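You operate a simulated robot arm through the tools that you are given. There is no shell and no other tool.

You run a simulated robot arm. Do the job below in one go: nothing can be reset, and whatever is moved stays where it is left.

## Task
Seal the thin film bag and leave it on the pulled-out tray.
Fine: heat as the sealer's chart gives and left there, bag mid-tray, mouth under the bar, one stroke; the other bags stay open where they lie.

The check looks at the end state, three seconds after you hand in, the way a careful person would. Anything else that was tipped, shoved, dropped, spilled or broken makes it a failure. Lids that push on must go on centred and level and be pressed home; caps that screw on are set level and turned clockwise until they are tight.

## Robot
A 7-joint arm with a two-finger parallel gripper, fixed in place. Base frame: the origin is on the floor under the middle of its stand, x ahead of it, y to its left, z up; the work surface is at about z = 80. Units: cm, degrees, N and s.
It reaches about 137.2 cm from its shoulder. Its first joint turns from -149.0 to 149.0 degrees. Payload 3.43 kg.
The TCP is the grasp point between the finger pads, 3 cm short of the fingertips. In the tool frame z runs along the fingers and y along their closing line. The gripper opens to 9.4 cm. The fingers are 2.8 cm wide and 1 cm thick; the gripper's body (5 by 9.6 cm) begins 5.5 cm behind the TCP.
Orientation is that of the tool frame in the base frame, as [roll, pitch, yaw] about the fixed x, y, z axes, in that order (R = Rz(yaw) Ry(pitch) Rx(roll)). With the fingers straight down and closing along the base's y, the tool's x points along the base's -x, its y along +y and its z along -z.

## Interface
- The arm moves only by the tool apply_moves. Its argument "series" is text: rows parted by semicolons, each of 7 numbers parted by spaces: the closure in counts, from 0 (fully open) to 255 (shut), then the shift along the tool's x, y, z in units of 400 mm (1.0 is 400 mm), then the turn, a rotation vector about the tool's x, y, z in units of 120 degrees (1.0 is 120 degrees). In form: grip tx ty tz rx ry rz; .... A call has 1 to 20 rows; each row is the pose to reach, as a shift and turn from the pose commanded when the call began, along the tool's axes at that moment. A call with a number of a shift or a turn outside -1 to 1 is refused whole. A row lasts 0.2 s, in which the tool goes at most 5 cm and 8.6 degrees; a call with a longer step from one row to the next is refused whole, and so is a gripper value outside its range. A pose out of reach is approached as far as the arm can. The call stops where the force on the tool passes 60 N (or 10 N more than at its start, if that is more) or the arm is blocked; 0.2 s more then pass. Each finger travels about 4.5 cm/s and halts on what it meets, pressing with about 30 N; the grip force reading is that of the motor and also rises with nothing between the fingers. The clock runs only during rows and for 0.2 s after the last one: add rows that repeat a pose to give the fingers time. The reply holds the time, the measured pose of the TCP, the force on the tool along the base axes, the opening and the grip force, in the units named above and with some noise, with the torque about the TCP (base axes, N m) and any sound that the robot's microphone picked up.
- Cameras (640 x 400 px; columns grow to the right, rows downward): "scene" is fixed at [4.81, 65.07, 140.29]; the picture's right is [0.93, 0.37, 0.00], its down [0.36, -0.89, -0.28] and it looks along [-0.11, 0.26, -0.96] (base axes); focal length 214 px, centre (320, 200). "wrist" rides on the gripper at [7.6, 1.4, -10.2] in the tool frame; the picture's right is [-0.18, 0.98, 0.00], its down [-0.75, -0.14, -0.64] and it looks along [-0.63, -0.12, 0.77] (tool axes); focal length 243 px, centre (320, 200). There is no depth. A picture from a camera that has moved, and an enlarged one, comes with that camera's place and axes in the base frame and with its lens.
- camera(camera): a new picture of that camera. The clock stands still meanwhile.
- close_up(camera, box): a new picture of the part [left, top, right, bottom] of that camera's present view, enlarged. The clock stands still meanwhile.
- sign_off(): hands the job in; it is judged then, once.

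Nothing tells you positions but the pictures and the camera data. Unless the task says otherwise, let go and move clear before handing in.

The tools are called as name(argument=value, ...) on one line, values as JSON. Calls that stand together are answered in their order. apply_moves: Moves the arm, as the interface text tells. Its arguments: {"type":"object","properties":{"series":{"type":"string"}},"required":["series"]} The other tools are called the same way: camera (camera) takes a picture; close_up (camera, box) takes an enlarged picture of a part of a camera's view; sign_off () hands the job in.

At the start:

```text
time_s: 0.0
tcp_pos: [42.74, 89.15, 119.94]
orientation: [179.9, -0.1, -180.0]
force: [0.2, -0.4, 0.1]
torque: [-0.02, 0.0, 0.04]
finger_gap: 9.42
gripper_force: 0.0
```

scene: 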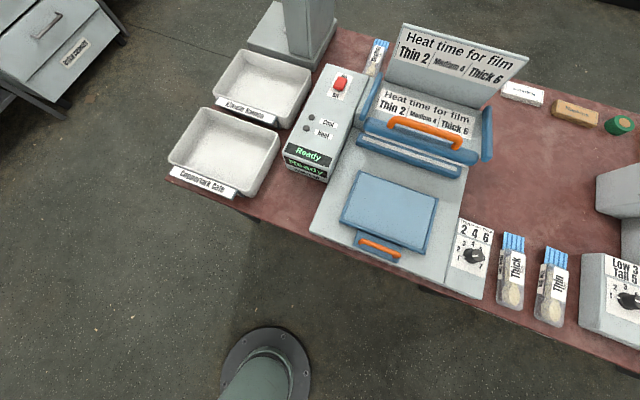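
wrist: 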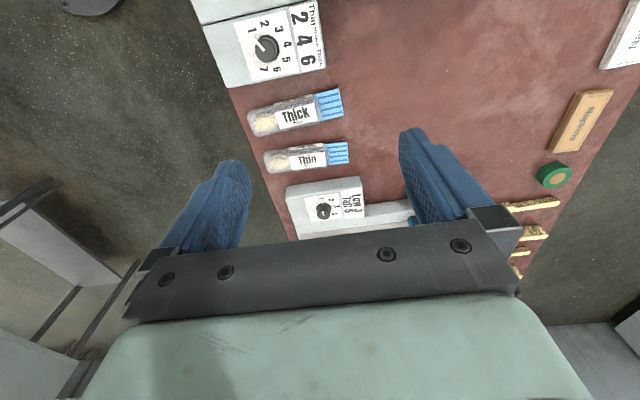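

I see a heat sealer with a blue tray, an orange-handled bar, a dial beside it, a control box with a red button, and bags marked "Thick" and "Thin" to its right. I'll take close-ups first to read the chart, dial and bags.

close_up(camera="scene", box=[340, 10, 540, 135])

close_up(camera="scene", box=[300, 140, 500, 265])

close_up(camera="scene", box=[440, 210, 640, 335])

close_up(camera="scene", box=[240, 40, 400, 200])

close_up(camera="wrist", box=[200, 0, 400, 125])

close_up(camera="wrist", box=[230, 80, 390, 180])

```text
3.20 times, centred on (440, 72) of scene
camera zoom: at [4.81, 65.07, 140.29], right [0.93, 0.37, 0.0], down [0.36, -0.89, -0.28], along [-0.11, 0.26, -0.96], focal length 686 px, centre (-64, 608)
```

zoom: 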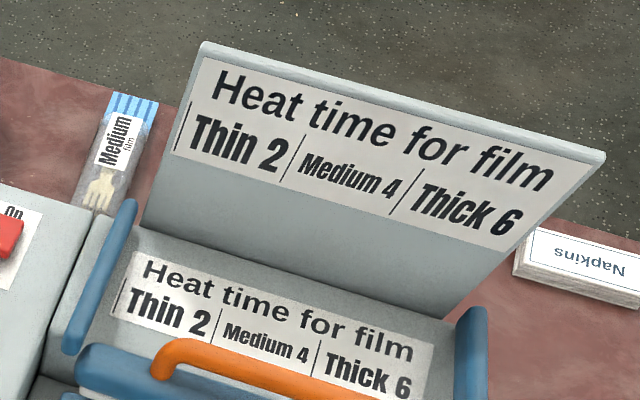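

```text
3.20 times, centred on (400, 202) of scene
camera zoom: at [4.81, 65.07, 140.29], right [0.93, 0.37, 0.0], down [0.36, -0.89, -0.28], along [-0.11, 0.26, -0.96], focal length 686 px, centre (64, 192)
```

zoom: 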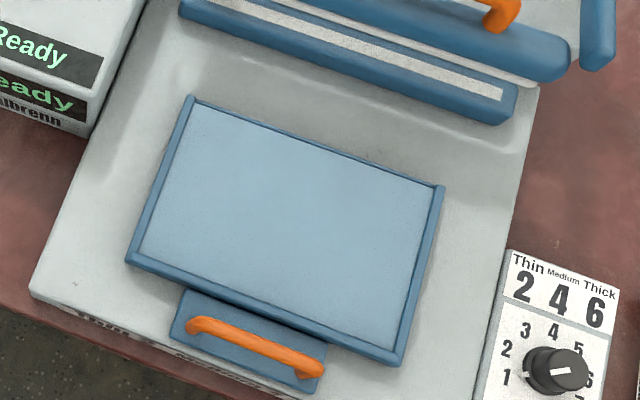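

```text
3.20 times, centred on (540, 272) of scene
camera zoom: at [4.81, 65.07, 140.29], right [0.93, 0.37, 0.0], down [0.36, -0.89, -0.28], along [-0.11, 0.26, -0.96], focal length 686 px, centre (-384, -32)
```

zoom: 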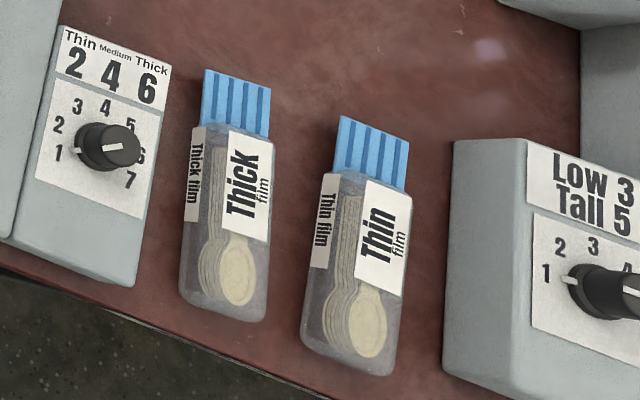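

```text
2.50 times, centred on (320, 120) of scene
camera zoom: at [4.81, 65.07, 140.29], right [0.93, 0.37, 0.0], down [0.36, -0.89, -0.28], along [-0.11, 0.26, -0.96], focal length 536 px, centre (320, 400)
```

zoom: 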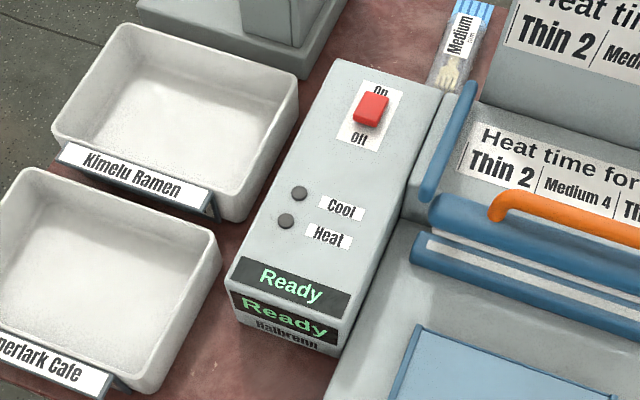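

```text
3.20 times, centred on (300, 62) of wrist
camera zoom: at [35.05, 90.52, 130.23], right [0.18, 0.98, 0.0], down [0.75, -0.14, 0.64], along [0.63, -0.12, -0.77], focal length 776 px, centre (384, 640)
```

zoom: 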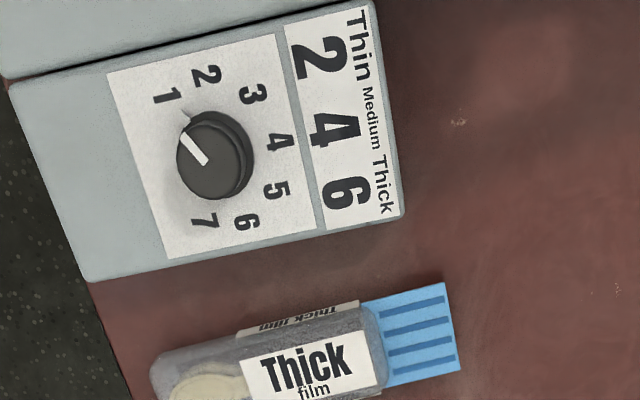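

```text
4.00 times, centred on (310, 130) of wrist
camera zoom: at [35.05, 90.52, 130.23], right [0.18, 0.98, 0.0], down [0.75, -0.14, 0.64], along [0.63, -0.12, -0.77], focal length 970 px, centre (360, 480)
```

zoom: 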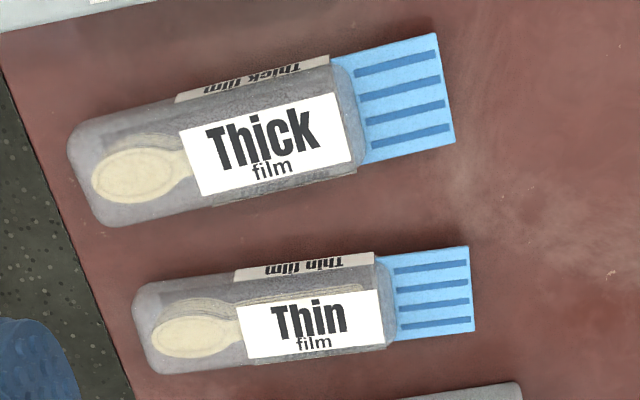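

The chart reads Thin 2, Medium 4, Thick 6. The dial beside the sealer seems to be near 1, and the Thin bag lies at about x=63, y=73–91 with its mouth pointing away from me. I'll move the wrist camera over the sealer to see the dial, tray and bar better.

apply_moves(series="0 0.115 0 0 0 0 0; 0 0.23 0 0 0 0 0; 0 0.345 0 0 0 0 0; 0 0.46 0 0 0 0 0; 0 0.575 0 0 0 0 0; 0 0.69 0 0 0 0 0; 0 0.805 0 0 0 0 0; 0 0.92 0 0 0 0 0; 0 0.92 0 0 0 0 0")

camera(camera="wrist")

camera(camera="scene")

```text
time_s: 2.0
tcp_pos: [5.66, 89.03, 119.52]
orientation: [-179.9, 0.1, -180.0]
force: [0.3, -1.1, -0.1]
torque: [0.01, 0.0, -0.04]
finger_gap: 9.42
gripper_force: 0.1
```

```text
taken
camera wrist: at [-1.89, 90.49, 129.91], right [0.18, 0.98, 0.0], down [0.75, -0.14, 0.64], along [0.63, -0.12, -0.77], focal length 243 px, centre (320, 200)
```

wrist: 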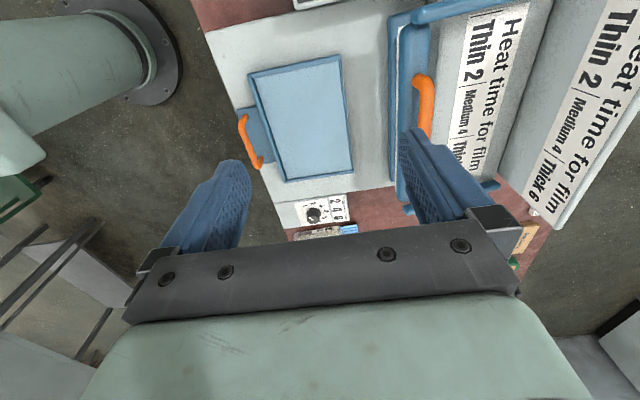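

```text
taken
```

scene: 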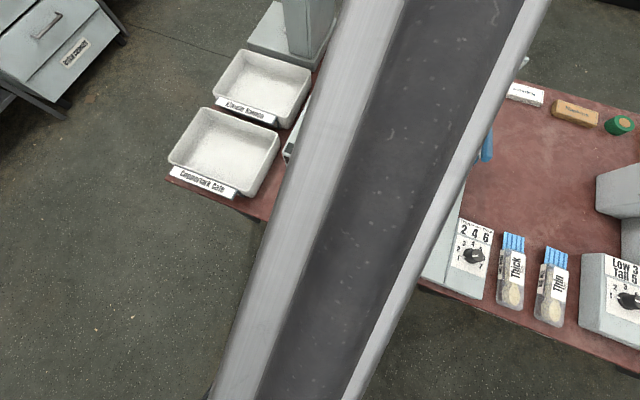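

The tray, lower jaw and raised bar are all in view now. I'll zoom in on the jaw and bar, the tray and the dial.

close_up(camera="wrist", box=[200, 0, 440, 150])

close_up(camera="wrist", box=[280, 150, 400, 225])

close_up(camera="wrist", box=[380, 0, 640, 163])

close_up(camera="scene", box=[440, 200, 520, 310])

```text
2.67 times, centred on (320, 75) of wrist
camera zoom: at [-1.89, 90.49, 129.91], right [0.18, 0.98, 0.0], down [0.75, -0.14, 0.64], along [0.63, -0.12, -0.77], focal length 647 px, centre (320, 533)
```

zoom: 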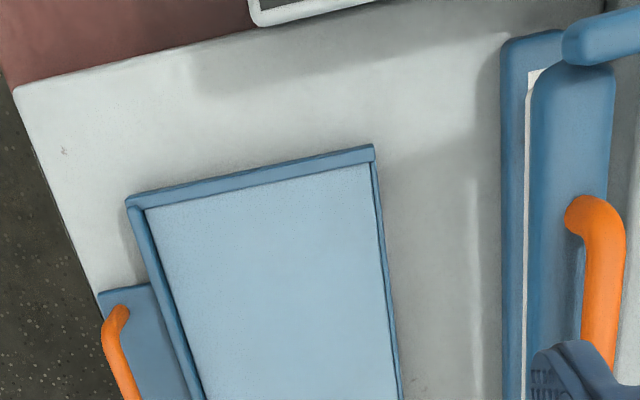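

```text
5.33 times, centred on (340, 188) of wrist
camera zoom: at [-1.89, 90.49, 129.91], right [0.18, 0.98, 0.0], down [0.75, -0.14, 0.64], along [0.63, -0.12, -0.77], focal length 1294 px, centre (213, 267)
```

zoom: 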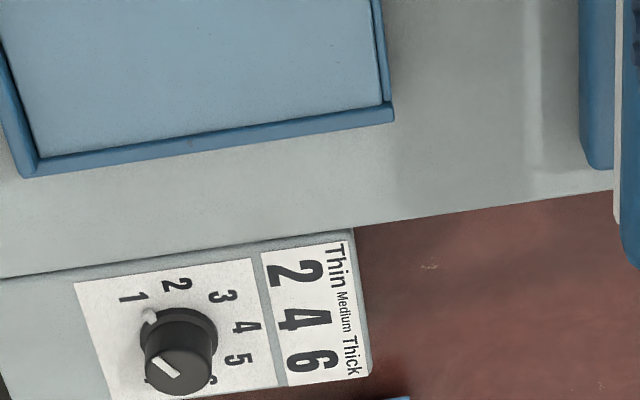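

```text
2.45 times, centred on (510, 82) of wrist
camera zoom: at [-1.89, 90.49, 129.91], right [0.18, 0.98, 0.0], down [0.75, -0.14, 0.64], along [0.63, -0.12, -0.77], focal length 595 px, centre (-146, 491)
```

zoom: 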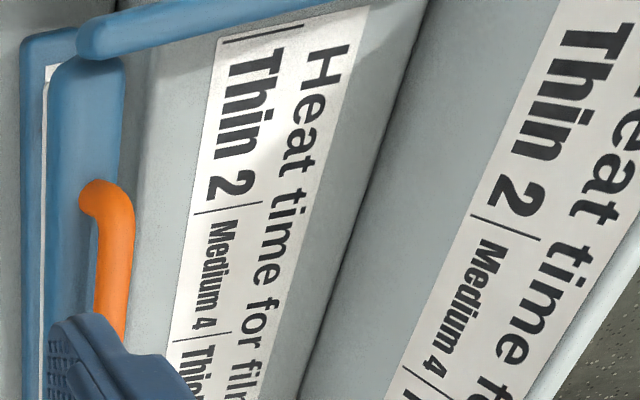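

```text
3.64 times, centred on (480, 255) of scene
camera zoom: at [4.81, 65.07, 140.29], right [0.93, 0.37, 0.0], down [0.36, -0.89, -0.28], along [-0.11, 0.26, -0.96], focal length 780 px, centre (-262, 0)
```

zoom: 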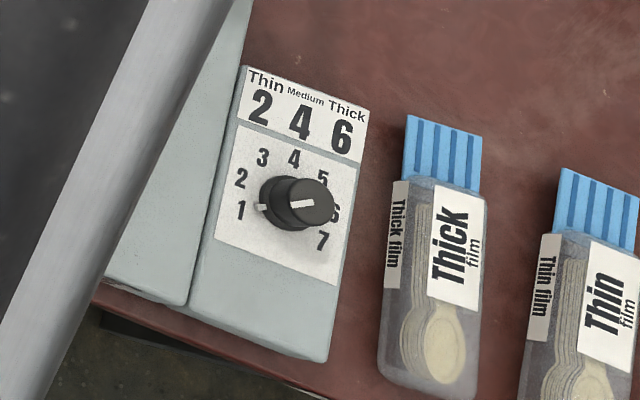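

The white nib points at 1; the panel is at about z=84.1 and the knob centre at about (39.5, 80.8), with 2 some 40° clockwise. I'll go above the knob and check alignment before gripping it.

apply_moves(series="0 -0.094 -0.0229 0.0542 0 0 0; 0 -0.188 -0.0458 0.1083 0 0 0; 0 -0.282 -0.0687 0.1625 0 0 0; 0 -0.376 -0.0916 0.2167 0 0 0; 0 -0.47 -0.1144 0.2708 0 0 0; 0 -0.564 -0.1373 0.325 0 0 0; 0 -0.658 -0.1602 0.3792 0 0 0; 0 -0.752 -0.1831 0.4333 0 0 0; 0 -0.846 -0.206 0.4875 0 0 0; 0 -0.846 -0.206 0.4875 0 0 0")

camera(camera="wrist")

camera(camera="scene")

```text
time_s: 4.2
tcp_pos: [39.43, 80.84, 100.5]
orientation: [-180.0, 0.0, -179.9]
force: [0.6, -0.8, -0.6]
torque: [0.03, -0.03, 0.03]
finger_gap: 9.37
gripper_force: 0.1
```

```text
taken
camera wrist: at [31.9, 82.24, 110.79], right [0.18, 0.98, 0.0], down [0.75, -0.14, 0.64], along [0.63, -0.12, -0.77], focal length 243 px, centre (320, 200)
```

wrist: 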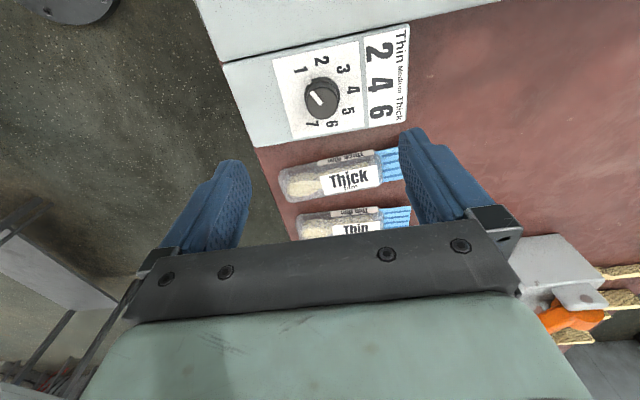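

```text
taken
```

scene: 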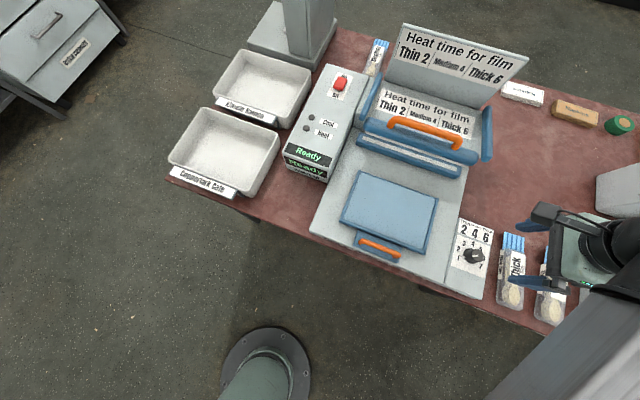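

The gripper hangs over the knob at z=100. I'll zoom in to pin down the knob centre and the nib direction.

close_up(camera="wrist", box=[260, 25, 420, 125])

close_up(camera="scene", box=[436, 210, 516, 260])

close_up(camera="wrist", box=[260, 135, 420, 235])

close_up(camera="scene", box=[340, 90, 500, 190])

```text
4.00 times, centred on (340, 75) of wrist
camera zoom: at [31.9, 82.24, 110.79], right [0.18, 0.98, 0.0], down [0.75, -0.14, 0.64], along [0.63, -0.12, -0.77], focal length 970 px, centre (240, 700)
```

zoom: 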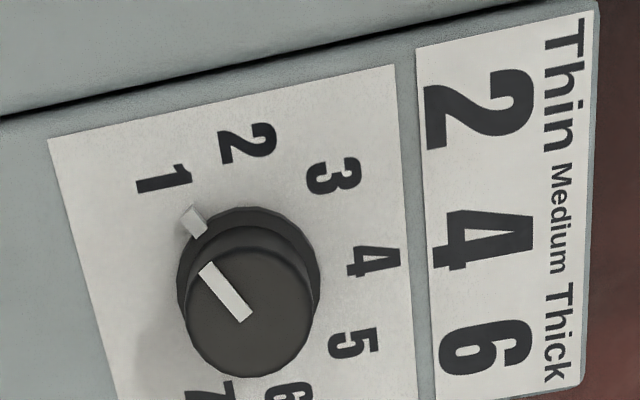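

```text
8.00 times, centred on (476, 235) of scene
camera zoom: at [4.81, 65.07, 140.29], right [0.93, 0.37, 0.0], down [0.36, -0.89, -0.28], along [-0.11, 0.26, -0.96], focal length 1716 px, centre (-928, -80)
```

zoom: 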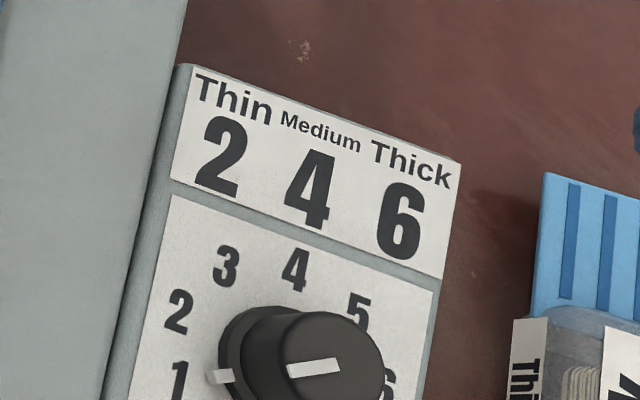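

```text
4.00 times, centred on (340, 185) of wrist
camera zoom: at [31.9, 82.24, 110.79], right [0.18, 0.98, 0.0], down [0.75, -0.14, 0.64], along [0.63, -0.12, -0.77], focal length 970 px, centre (240, 260)
```

zoom: 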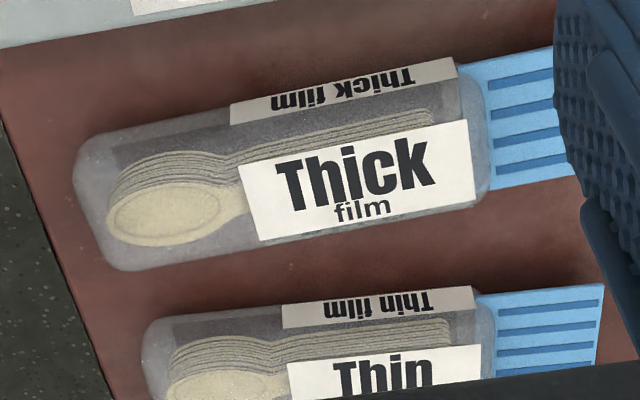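

```text
4.00 times, centred on (420, 140) of scene
camera zoom: at [4.81, 65.07, 140.29], right [0.93, 0.37, 0.0], down [0.36, -0.89, -0.28], along [-0.11, 0.26, -0.96], focal length 858 px, centre (-80, 440)
```

zoom: 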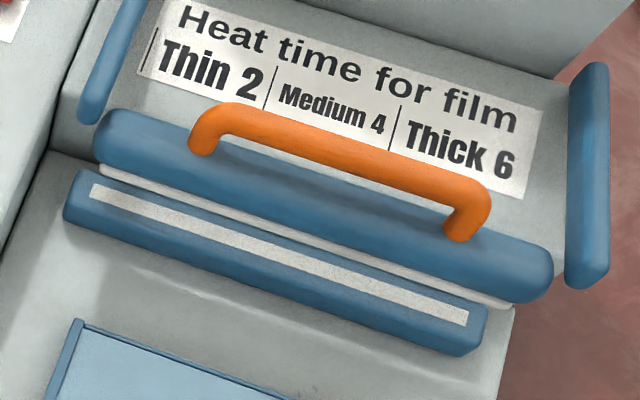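

Knob centre confirmed at about (39.55, 80.9), 3.1 cm across, top near z=86.5. I'll descend around it and close the fingers.

apply_moves(series="0 -0.003 0.001 0.1 0 0 0; 0 -0.003 0.001 0.2 0 0 0; 0 -0.003 0.001 0.28 0 0 0; 0 -0.003 0.001 0.3125 0 0 0; 0 -0.003 0.001 0.3125 0 0 0")

camera(camera="wrist")

camera(camera="scene")

```text
time_s: 5.4
tcp_pos: [39.94, 80.89, 87.83]
orientation: [-179.9, -0.1, -180.0]
force: [-0.6, -0.4, 0.2]
torque: [0.0, -0.04, -0.03]
finger_gap: 9.41
gripper_force: 0.1
```

```text
taken
camera wrist: at [32.41, 82.33, 98.17], right [0.18, 0.98, 0.0], down [0.75, -0.14, 0.64], along [0.63, -0.12, -0.77], focal length 243 px, centre (320, 200)
```

wrist: 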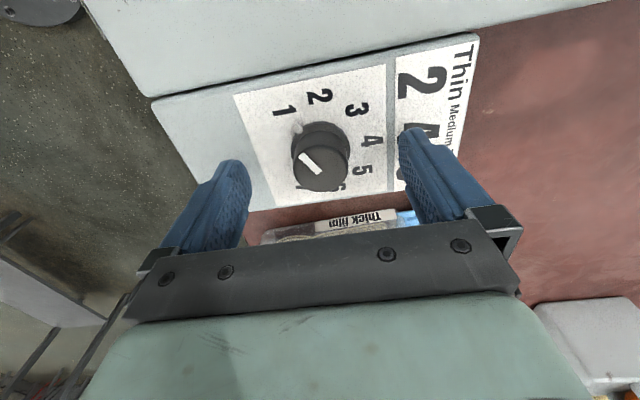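

```text
taken
```

scene: 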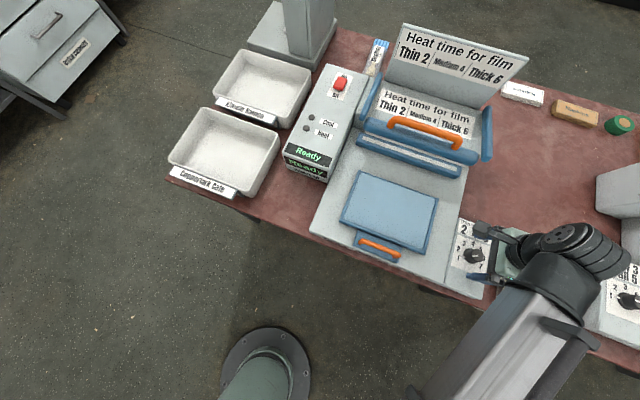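

The knob sits between the fingers but slightly towards -x of my TCP. I'll zoom in to see by how much.

close_up(camera="wrist", box=[240, 90, 400, 190])

close_up(camera="scene", box=[436, 210, 516, 290])

```text
4.00 times, centred on (320, 140) of wrist
camera zoom: at [32.41, 82.33, 98.17], right [0.18, 0.98, 0.0], down [0.75, -0.14, 0.64], along [0.63, -0.12, -0.77], focal length 970 px, centre (320, 440)
```

zoom: 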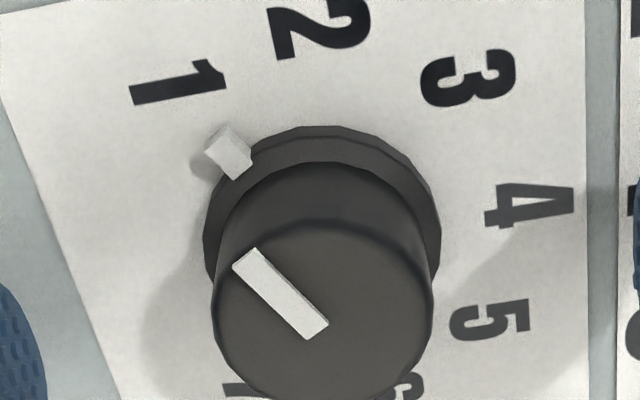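

```text
5.00 times, centred on (476, 250) of scene
camera zoom: at [4.81, 65.07, 140.29], right [0.93, 0.37, 0.0], down [0.36, -0.89, -0.28], along [-0.11, 0.26, -0.96], focal length 1072 px, centre (-460, -50)
```

zoom: 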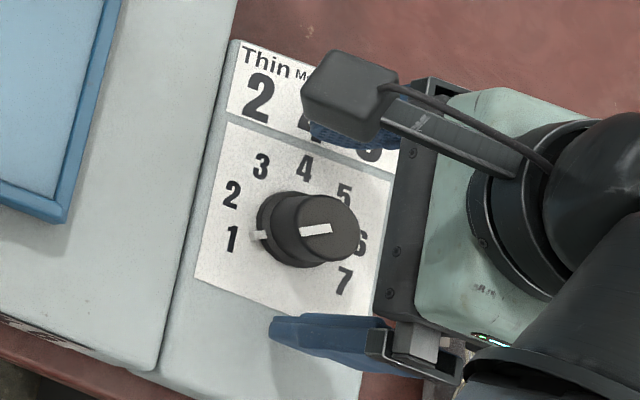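

The knob centre is about 0.3 cm to -x of the TCP, so I'll nudge across and close on it.

apply_moves(series="0 0.008 0.001 0 0 0 0; 60 0.008 0.001 0 0 0 0; 120 0.008 0.001 0 0 0 0; 180 0.008 0.001 0 0 0 0; 200 0.008 0.001 0 0 0 0; 200 0.008 0.001 0 0 0 0; 200 0.008 0.001 0 0 0 0")

close_up(camera="wrist", box=[240, 90, 400, 190])

```text
time_s: 7.0
tcp_pos: [39.66, 80.97, 88.04]
orientation: [180.0, 0.1, -180.0]
force: [0.2, 4.7, 0.3]
torque: [0.16, -0.01, -0.02]
finger_gap: 3.14
gripper_force: 44.9
```

```text
4.00 times, centred on (320, 140) of wrist
camera zoom: at [31.98, 82.4, 98.2], right [0.18, 0.98, 0.0], down [0.75, -0.14, 0.64], along [0.63, -0.12, -0.77], focal length 970 px, centre (320, 440)
```

zoom: 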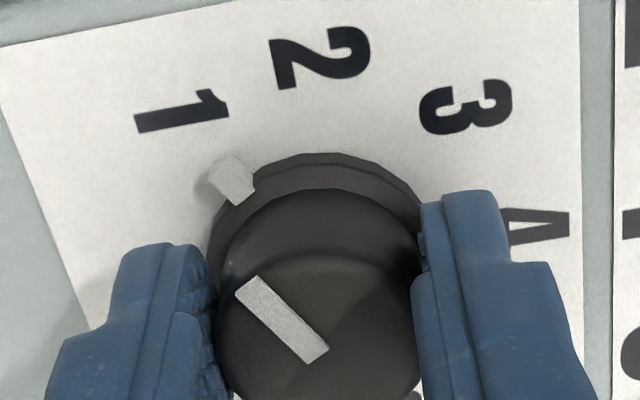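

The fingers hold the knob at a 3.14 cm gap. I'll turn it about 40° clockwise, seen from above, from 1 to 2.

apply_moves(series="200 0 0 0 0 0 0.06; 200 0 0 0 0 0 0.12; 200 0 0 0 0 0 0.18; 200 0 0 0 0 0 0.24; 200 0 0 0 0 0 0.30; 200 0 0 0 0 0 0.333; 200 0 0 0 0 0 0.333; 200 0 0 0 0 0 0.333")

camera(camera="wrist")

close_up(camera="scene", box=[436, 210, 516, 290])

```text
time_s: 8.8
tcp_pos: [39.64, 81.17, 87.87]
orientation: [179.6, -0.1, 140.0]
force: [9.6, 26.9, 13.7]
torque: [0.27, -0.71, 0.07]
finger_gap: 3.13
gripper_force: 45.1
```

```text
taken
camera wrist: at [34.7, 87.03, 98.22], right [0.77, 0.63, 0.01], down [0.48, -0.6, 0.64], along [0.41, -0.49, -0.77], focal length 243 px, centre (320, 200)
```

wrist: 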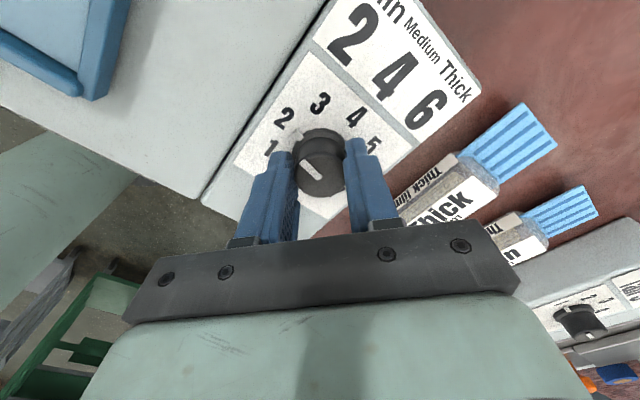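

```text
5.00 times, centred on (476, 250) of scene
camera zoom: at [4.81, 65.07, 140.29], right [0.93, 0.37, 0.0], down [0.36, -0.89, -0.28], along [-0.11, 0.26, -0.96], focal length 1072 px, centre (-460, -50)
```

zoom: 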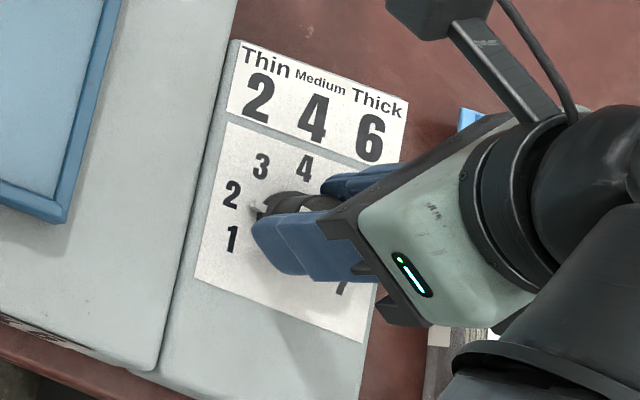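

The knob turned with the gripper, and there is some sideways load. I'll zoom in on the nib relative to 2.

close_up(camera="wrist", box=[250, 80, 390, 200])

close_up(camera="scene", box=[456, 230, 496, 265])

```text
3.33 times, centred on (320, 140) of wrist
camera zoom: at [34.7, 87.03, 98.22], right [0.77, 0.63, 0.01], down [0.48, -0.6, 0.64], along [0.41, -0.49, -0.77], focal length 809 px, centre (320, 400)
```

zoom: 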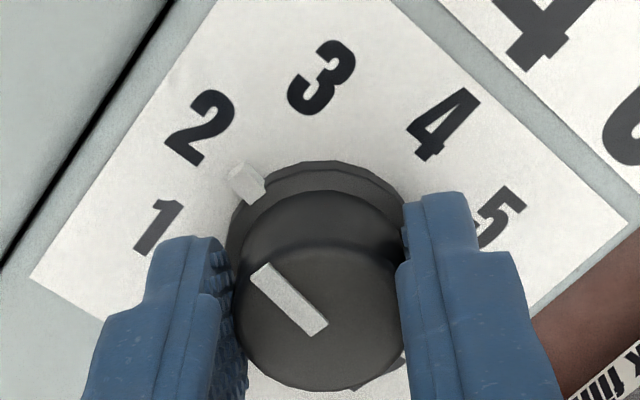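

```text
11.43 times, centred on (476, 248) of scene
camera zoom: at [4.81, 65.07, 140.29], right [0.93, 0.37, 0.0], down [0.36, -0.89, -0.28], along [-0.11, 0.26, -0.96], focal length 2451 px, centre (-1463, -343)
```

zoom: 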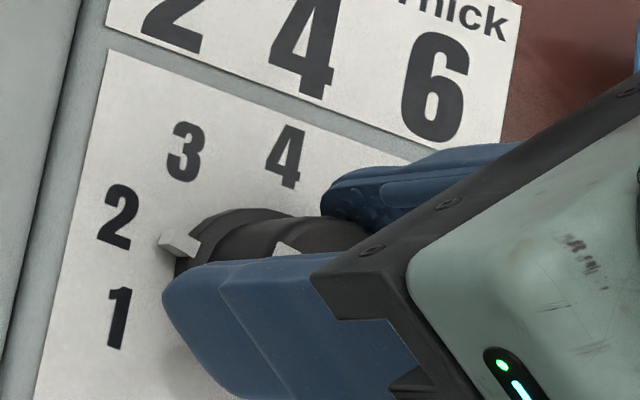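

The nib now points at 2. I'll open the fingers a little, go straight up and check the dial with nothing in the way.

apply_moves(series="150 0 0 0 0 0 0; 100 0 0 0 0 0 0; 100 0 0 0 0 0 0; 100 0 0 -0.08 0 0 0; 100 0 0 -0.18 0 0 0; 100 0 0 -0.28 0 0 0; 100 0 0 -0.38 0 0 0; 100 0 0 -0.38 0 0 0")

camera(camera="wrist")

close_up(camera="scene", box=[446, 225, 506, 275])

```text
time_s: 10.6
tcp_pos: [39.43, 81.26, 103.24]
orientation: [180.0, -0.1, 140.0]
force: [-0.6, 0.8, -0.5]
torque: [0.01, 0.01, 0.02]
finger_gap: 5.71
gripper_force: 0.1
```

```text
taken
camera wrist: at [34.56, 87.28, 113.49], right [0.77, 0.64, 0.0], down [0.49, -0.59, 0.64], along [0.41, -0.5, -0.77], focal length 243 px, centre (320, 200)
```

wrist: 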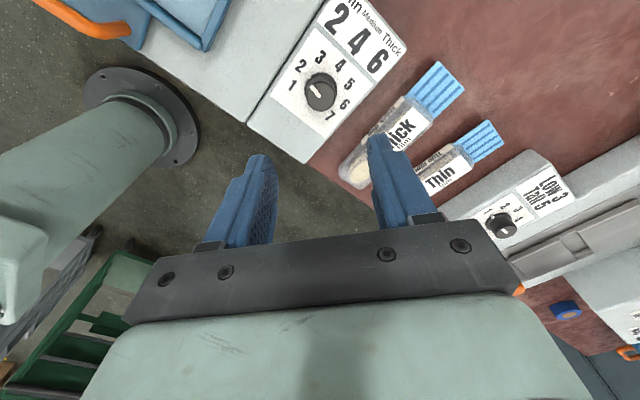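

```text
8.00 times, centred on (476, 250) of scene
camera zoom: at [4.81, 65.07, 140.29], right [0.93, 0.37, 0.0], down [0.36, -0.89, -0.28], along [-0.11, 0.26, -0.96], focal length 1716 px, centre (-928, -200)
```

zoom: 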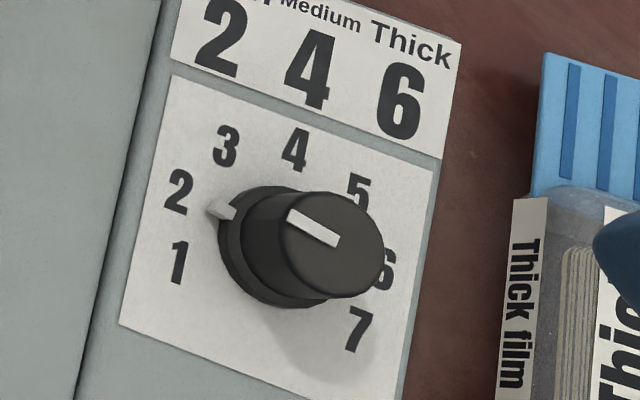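

close_up(camera="wrist", box=[270, 40, 380, 130])

close_up(camera="wrist", box=[330, 50, 560, 220])

```text
4.44 times, centred on (325, 85) of wrist
camera zoom: at [34.56, 87.28, 113.49], right [0.77, 0.64, 0.0], down [0.49, -0.59, 0.64], along [0.41, -0.5, -0.77], focal length 1078 px, centre (298, 711)
```

zoom: 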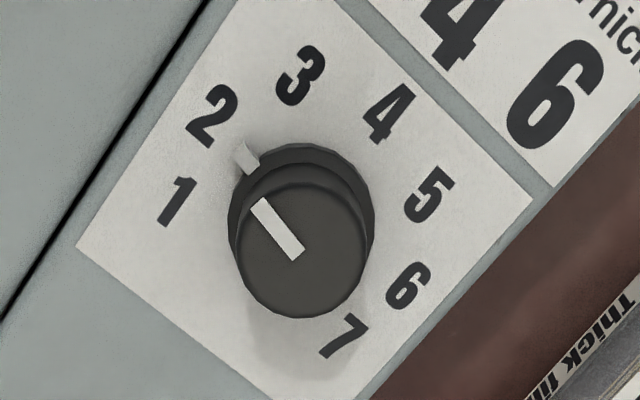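

```text
2.35 times, centred on (445, 135) of wrist
camera zoom: at [34.56, 87.28, 113.49], right [0.77, 0.64, 0.0], down [0.49, -0.59, 0.64], along [0.41, -0.5, -0.77], focal length 571 px, centre (26, 353)
```

zoom: 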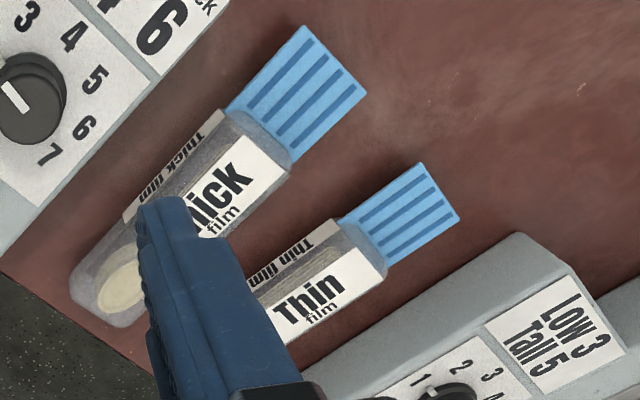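

The dial reads 2. Next I'll rotate the gripper so it closes along x with the camera on my side, ready for the Thin bag, and check the power switch meanwhile.

apply_moves(series="100 0 0 0 0 0 -0.0667; 100 0 0 0 0 0 -0.1333; 100 0 0 0 0 0 -0.2; 100 0 0 0 0 0 -0.2667; 100 0 0 0 0 0 -0.3333; 100 0 0 0 0 0 -0.4; 100 0 0 0 0 0 -0.4667; 100 0 0 0 0 0 -0.5333; 100 0 0 0 0 0 -0.6; 100 0 0 0 0 0 -0.6667; 100 0 0 0 0 0 -0.7333; 100 0 0 0 0 0 -0.8; 100 0 0 0 0 0 -0.8667; 100 0 0 0 0 0 -0.9333; 100 0 0 0 0 0 -1.0; 100 0 0 0 0 0 -1.0")

close_up(camera="scene", box=[280, 60, 370, 190])

camera(camera="wrist")

```text
time_s: 14.0
tcp_pos: [39.5, 80.89, 103.25]
orientation: [179.9, 0.1, -99.8]
force: [-0.3, -0.9, 0.6]
torque: [0.02, -0.04, 0.0]
finger_gap: 5.7
gripper_force: 0.1
```

```text
3.08 times, centred on (325, 125) of scene
camera zoom: at [4.81, 65.07, 140.29], right [0.93, 0.37, 0.0], down [0.36, -0.89, -0.28], along [-0.11, 0.26, -0.96], focal length 660 px, centre (305, 431)
```

zoom: 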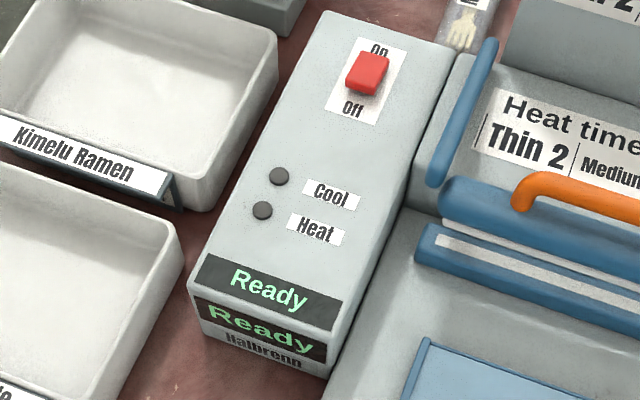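

```text
taken
camera wrist: at [36.77, 73.64, 113.38], right [-0.94, 0.35, 0.0], down [0.27, 0.72, 0.64], along [0.22, 0.6, -0.77], focal length 243 px, centre (320, 200)
```

wrist: 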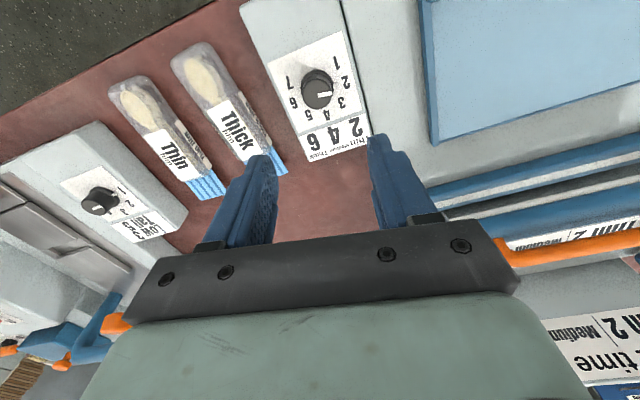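

The rocker is on the On side and the display shows Ready. I'll move over the Thin bag and square the yaw to -90.

apply_moves(series="65 -0.0152 -0.1145 0 0 0 -0.041; 65 -0.0304 -0.229 0 0 0 -0.082; 65 -0.0456 -0.3436 0 0 0 -0.082; 65 -0.0608 -0.4581 0 0 0 -0.082; 65 -0.076 -0.5726 0 0 0 -0.082; 65 -0.076 -0.5726 0 0 0 -0.082; 65 -0.076 -0.5726 0 0 0 -0.082")

camera(camera="wrist")

camera(camera="scene")

```text
time_s: 15.6
tcp_pos: [62.37, 79.95, 102.99]
orientation: [-180.0, 0.0, -90.1]
force: [0.9, 0.2, -0.1]
torque: [0.0, -0.01, -0.02]
finger_gap: 6.98
gripper_force: 0.0
```

```text
taken
camera wrist: at [61.03, 72.27, 113.23], right [-0.98, 0.19, 0.0], down [0.14, 0.75, 0.64], along [0.12, 0.63, -0.77], focal length 243 px, centre (320, 200)
```

wrist: 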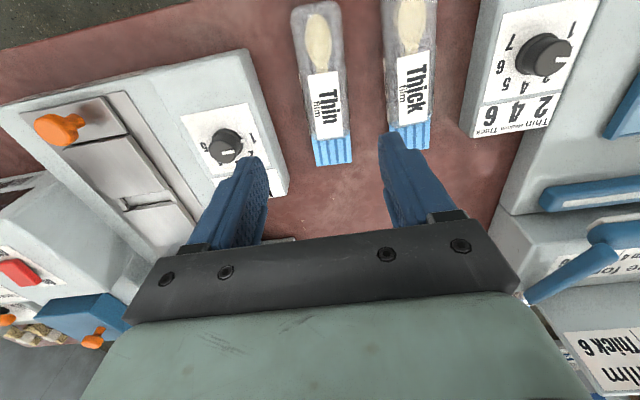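

```text
taken
```

scene: 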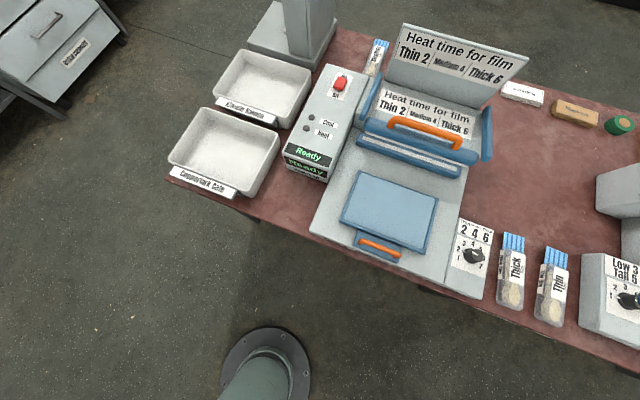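

close_up(camera="wrist", box=[240, 0, 480, 170])

close_up(camera="scene", box=[490, 230, 640, 340])

```text
2.35 times, centred on (360, 85) of wrist
camera zoom: at [61.03, 72.27, 113.23], right [-0.98, 0.19, 0.0], down [0.14, 0.75, 0.64], along [0.12, 0.63, -0.77], focal length 571 px, centre (226, 471)
```

zoom: 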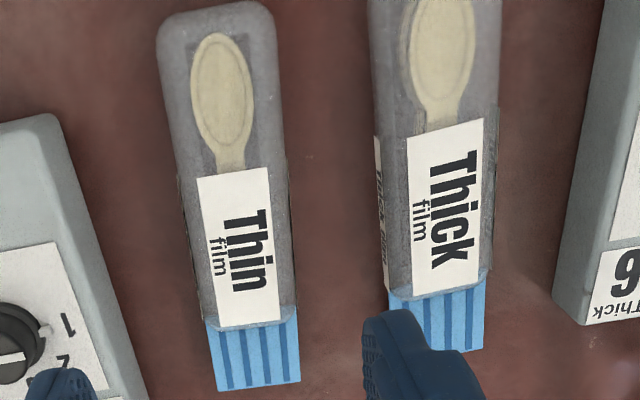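

```text
3.64 times, centred on (565, 285) of scene
camera zoom: at [4.81, 65.07, 140.29], right [0.93, 0.37, 0.0], down [0.36, -0.89, -0.28], along [-0.11, 0.26, -0.96], focal length 780 px, centre (-571, -109)
```

zoom: 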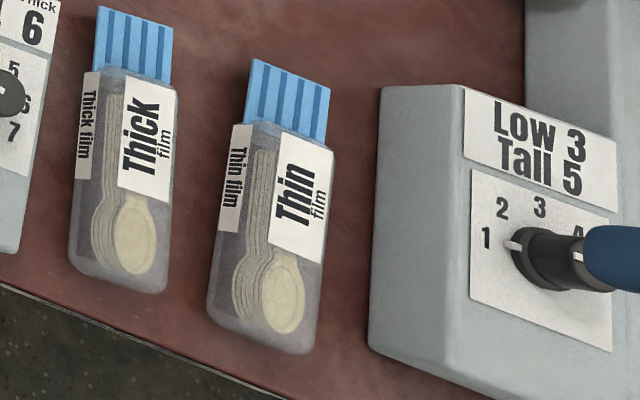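

The Thin bag's body is about 5.1 cm wide, centred near (62.1, 79.8), 3 cm tall and tilted about 3° clockwise. I'll align the gripper to it and descend part of the way to check.

apply_moves(series="65 0 0.007 0.1 0 0 0.025; 65 0 0.007 0.2 0 0 0.025; 65 0 0.007 0.3 0 0 0.025; 65 0 0.007 0.37 0 0 0.025; 65 0 0.007 0.37 0 0 0.025")

camera(camera="wrist")

close_up(camera="scene", box=[490, 220, 640, 340])

```text
time_s: 16.8
tcp_pos: [62.66, 80.07, 88.28]
orientation: [179.9, 0.0, -93.1]
force: [0.5, 0.1, 0.8]
torque: [0.0, 0.02, -0.03]
finger_gap: 7.0
gripper_force: 0.1
```

```text
taken
camera wrist: at [60.86, 72.43, 98.52], right [-0.97, 0.24, 0.0], down [0.18, 0.74, 0.64], along [0.15, 0.62, -0.77], focal length 243 px, centre (320, 200)
```

wrist: 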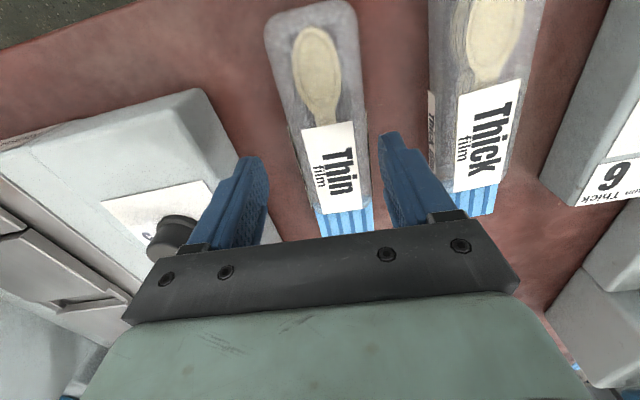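

```text
3.33 times, centred on (565, 280) of scene
camera zoom: at [4.81, 65.07, 140.29], right [0.93, 0.37, 0.0], down [0.36, -0.89, -0.28], along [-0.11, 0.26, -0.96], focal length 715 px, centre (-497, -67)
```

zoom: 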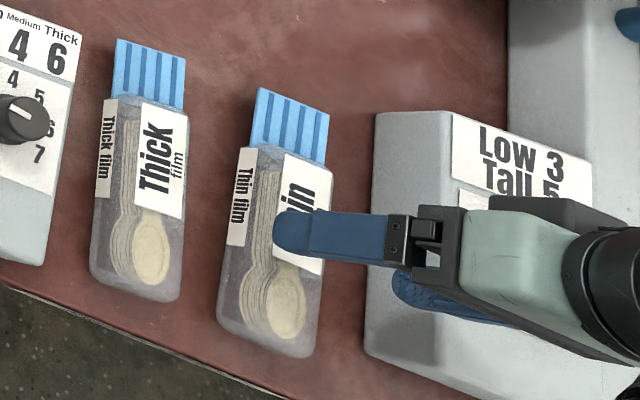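

The bag is well aligned in yaw but sits about 0.6 cm to -x of the gripper. I'll shift over, descend to about z=83.8 and then close gently.

apply_moves(series="65 0 0.016 0 0 0 0; 65 0 0.016 0.05 0 0 0; 65 0 0.016 0.09 0 0 0; 65 0 0.016 0.111 0 0 0; 65 0 0.016 0.111 0 0 0")

camera(camera="wrist")

close_up(camera="scene", box=[490, 220, 640, 340])

```text
time_s: 18.0
tcp_pos: [61.71, 79.96, 84.08]
orientation: [-179.9, 0.0, -93.1]
force: [-0.6, 0.8, 0.2]
torque: [0.0, 0.02, 0.0]
finger_gap: 7.01
gripper_force: 0.1
```

```text
taken
camera wrist: at [59.89, 72.49, 94.29], right [-0.97, 0.24, 0.0], down [0.18, 0.74, 0.64], along [0.15, 0.62, -0.77], focal length 243 px, centre (320, 200)
```

wrist: 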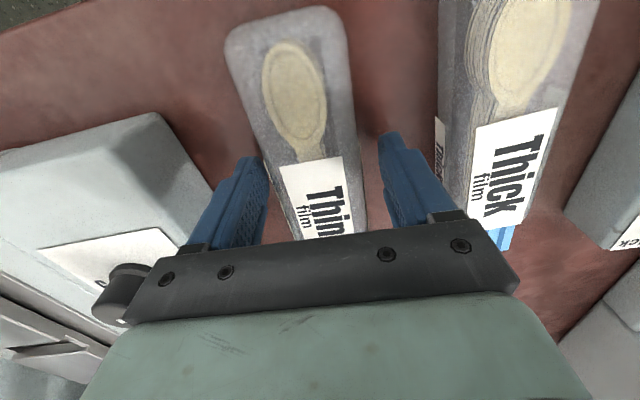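

```text
3.33 times, centred on (565, 280) of scene
camera zoom: at [4.81, 65.07, 140.29], right [0.93, 0.37, 0.0], down [0.36, -0.89, -0.28], along [-0.11, 0.26, -0.96], focal length 715 px, centre (-497, -67)
```

zoom: 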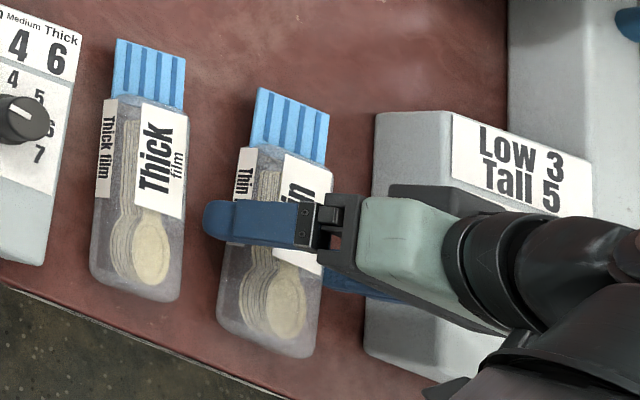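

The fingers now straddle the bag, which is centred between them. I'll close gently on the body.

apply_moves(series="100 0 0 0 0 0 0; 125 0 0 0 0 0 0; 130 0 0 0 0 0 0; 130 0 0 0 0 0 0")

camera(camera="wrist")

```text
time_s: 19.0
tcp_pos: [61.73, 80.09, 84.05]
orientation: [180.0, 0.0, -93.1]
force: [-0.6, -0.3, 0.5]
torque: [0.01, 0.03, 0.01]
finger_gap: 5.3
gripper_force: 29.9
```

```text
taken
camera wrist: at [59.9, 72.48, 94.3], right [-0.97, 0.24, 0.0], down [0.18, 0.74, 0.64], along [0.15, 0.62, -0.77], focal length 243 px, centre (320, 200)
```

wrist: 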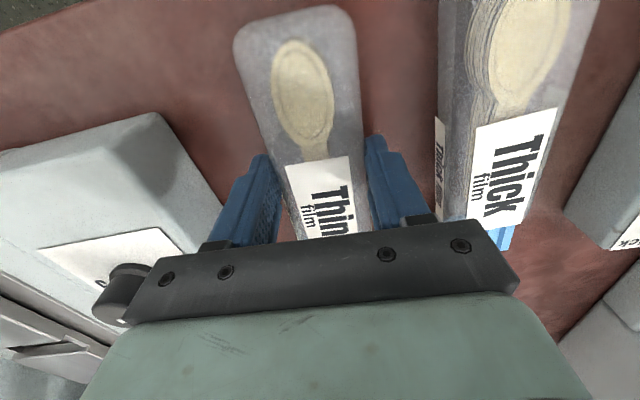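

The bag is held at a 5.3 cm gap. I'll lift it straight up.

apply_moves(series="130 0 0 -0.03 0 0 0; 130 0 0 -0.1 0 0 0; 130 0 0 -0.2 0 0 0; 130 0 0 -0.3 0 0 0; 130 0 0 -0.4 0 0 0; 130 0 0 -0.4 0 0 0")

camera(camera="wrist")

camera(camera="scene")

```text
time_s: 20.4
tcp_pos: [61.76, 80.08, 100.04]
orientation: [180.0, 0.0, -93.1]
force: [1.4, -0.3, -0.6]
torque: [0.0, 0.0, 0.01]
finger_gap: 4.6
gripper_force: 0.0
```

```text
taken
camera wrist: at [59.81, 72.6, 110.23], right [-0.97, 0.24, 0.0], down [0.18, 0.74, 0.64], along [0.15, 0.62, -0.77], focal length 243 px, centre (320, 200)
```

wrist: 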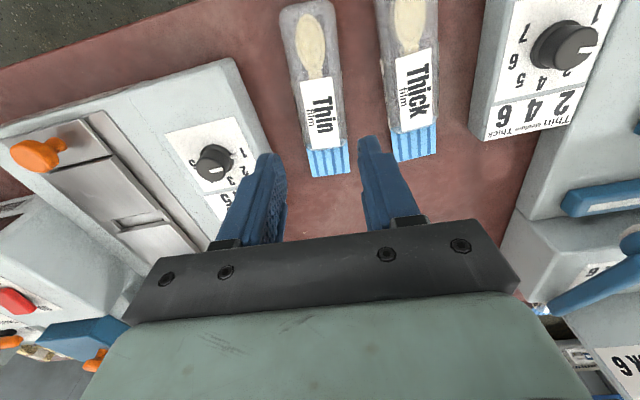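

```text
taken
```

scene: 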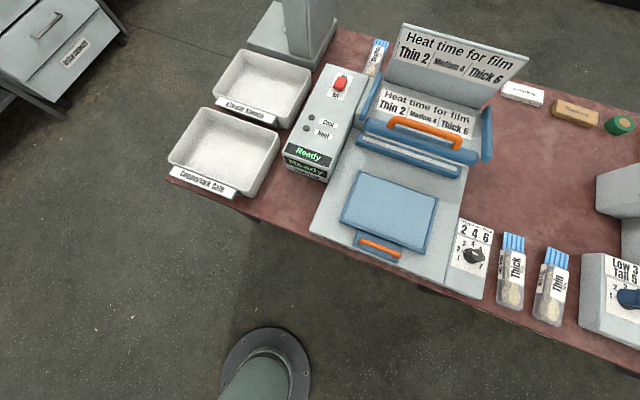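

The bag slipped out of my grip and is still flat on the table where it was. My grip was too high and too light, so I'll check the bag and try again lower and firmer.

close_up(camera="wrist", box=[240, 0, 480, 180])

close_up(camera="scene", box=[490, 230, 590, 340])

```text
2.22 times, centred on (360, 90) of wrist
camera zoom: at [59.81, 72.6, 110.23], right [-0.97, 0.24, 0.0], down [0.18, 0.74, 0.64], along [0.15, 0.62, -0.77], focal length 539 px, centre (231, 444)
```

zoom: 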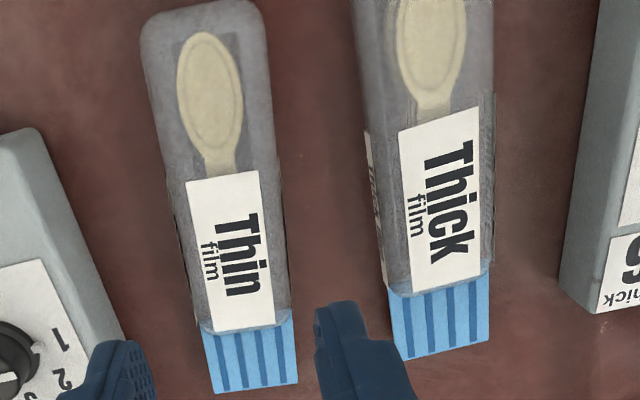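

```text
3.64 times, centred on (540, 285) of scene
camera zoom: at [4.81, 65.07, 140.29], right [0.93, 0.37, 0.0], down [0.36, -0.89, -0.28], along [-0.11, 0.26, -0.96], focal length 780 px, centre (-480, -109)
```

zoom: 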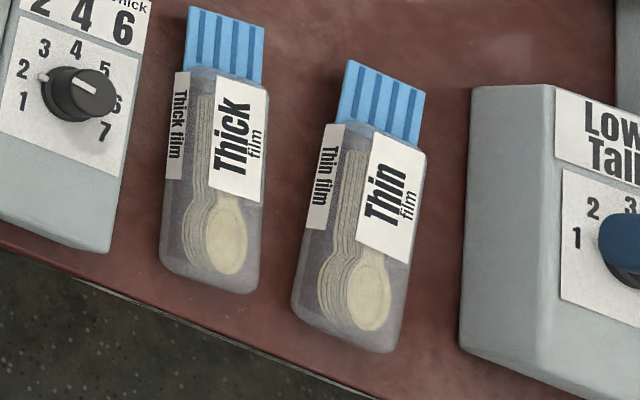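

The bag is intact and lying flat, with its axis now about 5° clockwise from +y. I'll reopen, align 2° more, shift +0.3 cm in x and descend to just above it.

apply_moves(series="65 0 -0.008 0 0 0 0.0167; 65 0 -0.008 0.1 0 0 0.0167; 65 0 -0.008 0.2 0 0 0.0167; 65 0 -0.008 0.3 0 0 0.0167; 65 0 -0.008 0.3 0 0 0.0167")

close_up(camera="wrist", box=[200, 0, 440, 240])

```text
time_s: 21.6
tcp_pos: [61.94, 80.08, 88.13]
orientation: [-179.9, 0.0, -95.1]
force: [0.4, -0.4, 0.4]
torque: [-0.02, 0.02, 0.01]
finger_gap: 6.98
gripper_force: 0.0
```

```text
1.67 times, centred on (320, 120) of wrist
camera zoom: at [59.92, 72.66, 98.34], right [-0.96, 0.27, 0.0], down [0.21, 0.74, 0.64], along [0.17, 0.62, -0.77], focal length 404 px, centre (320, 333)
```

zoom: 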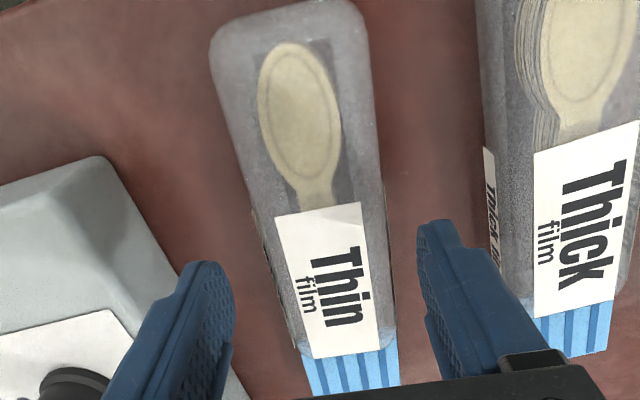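

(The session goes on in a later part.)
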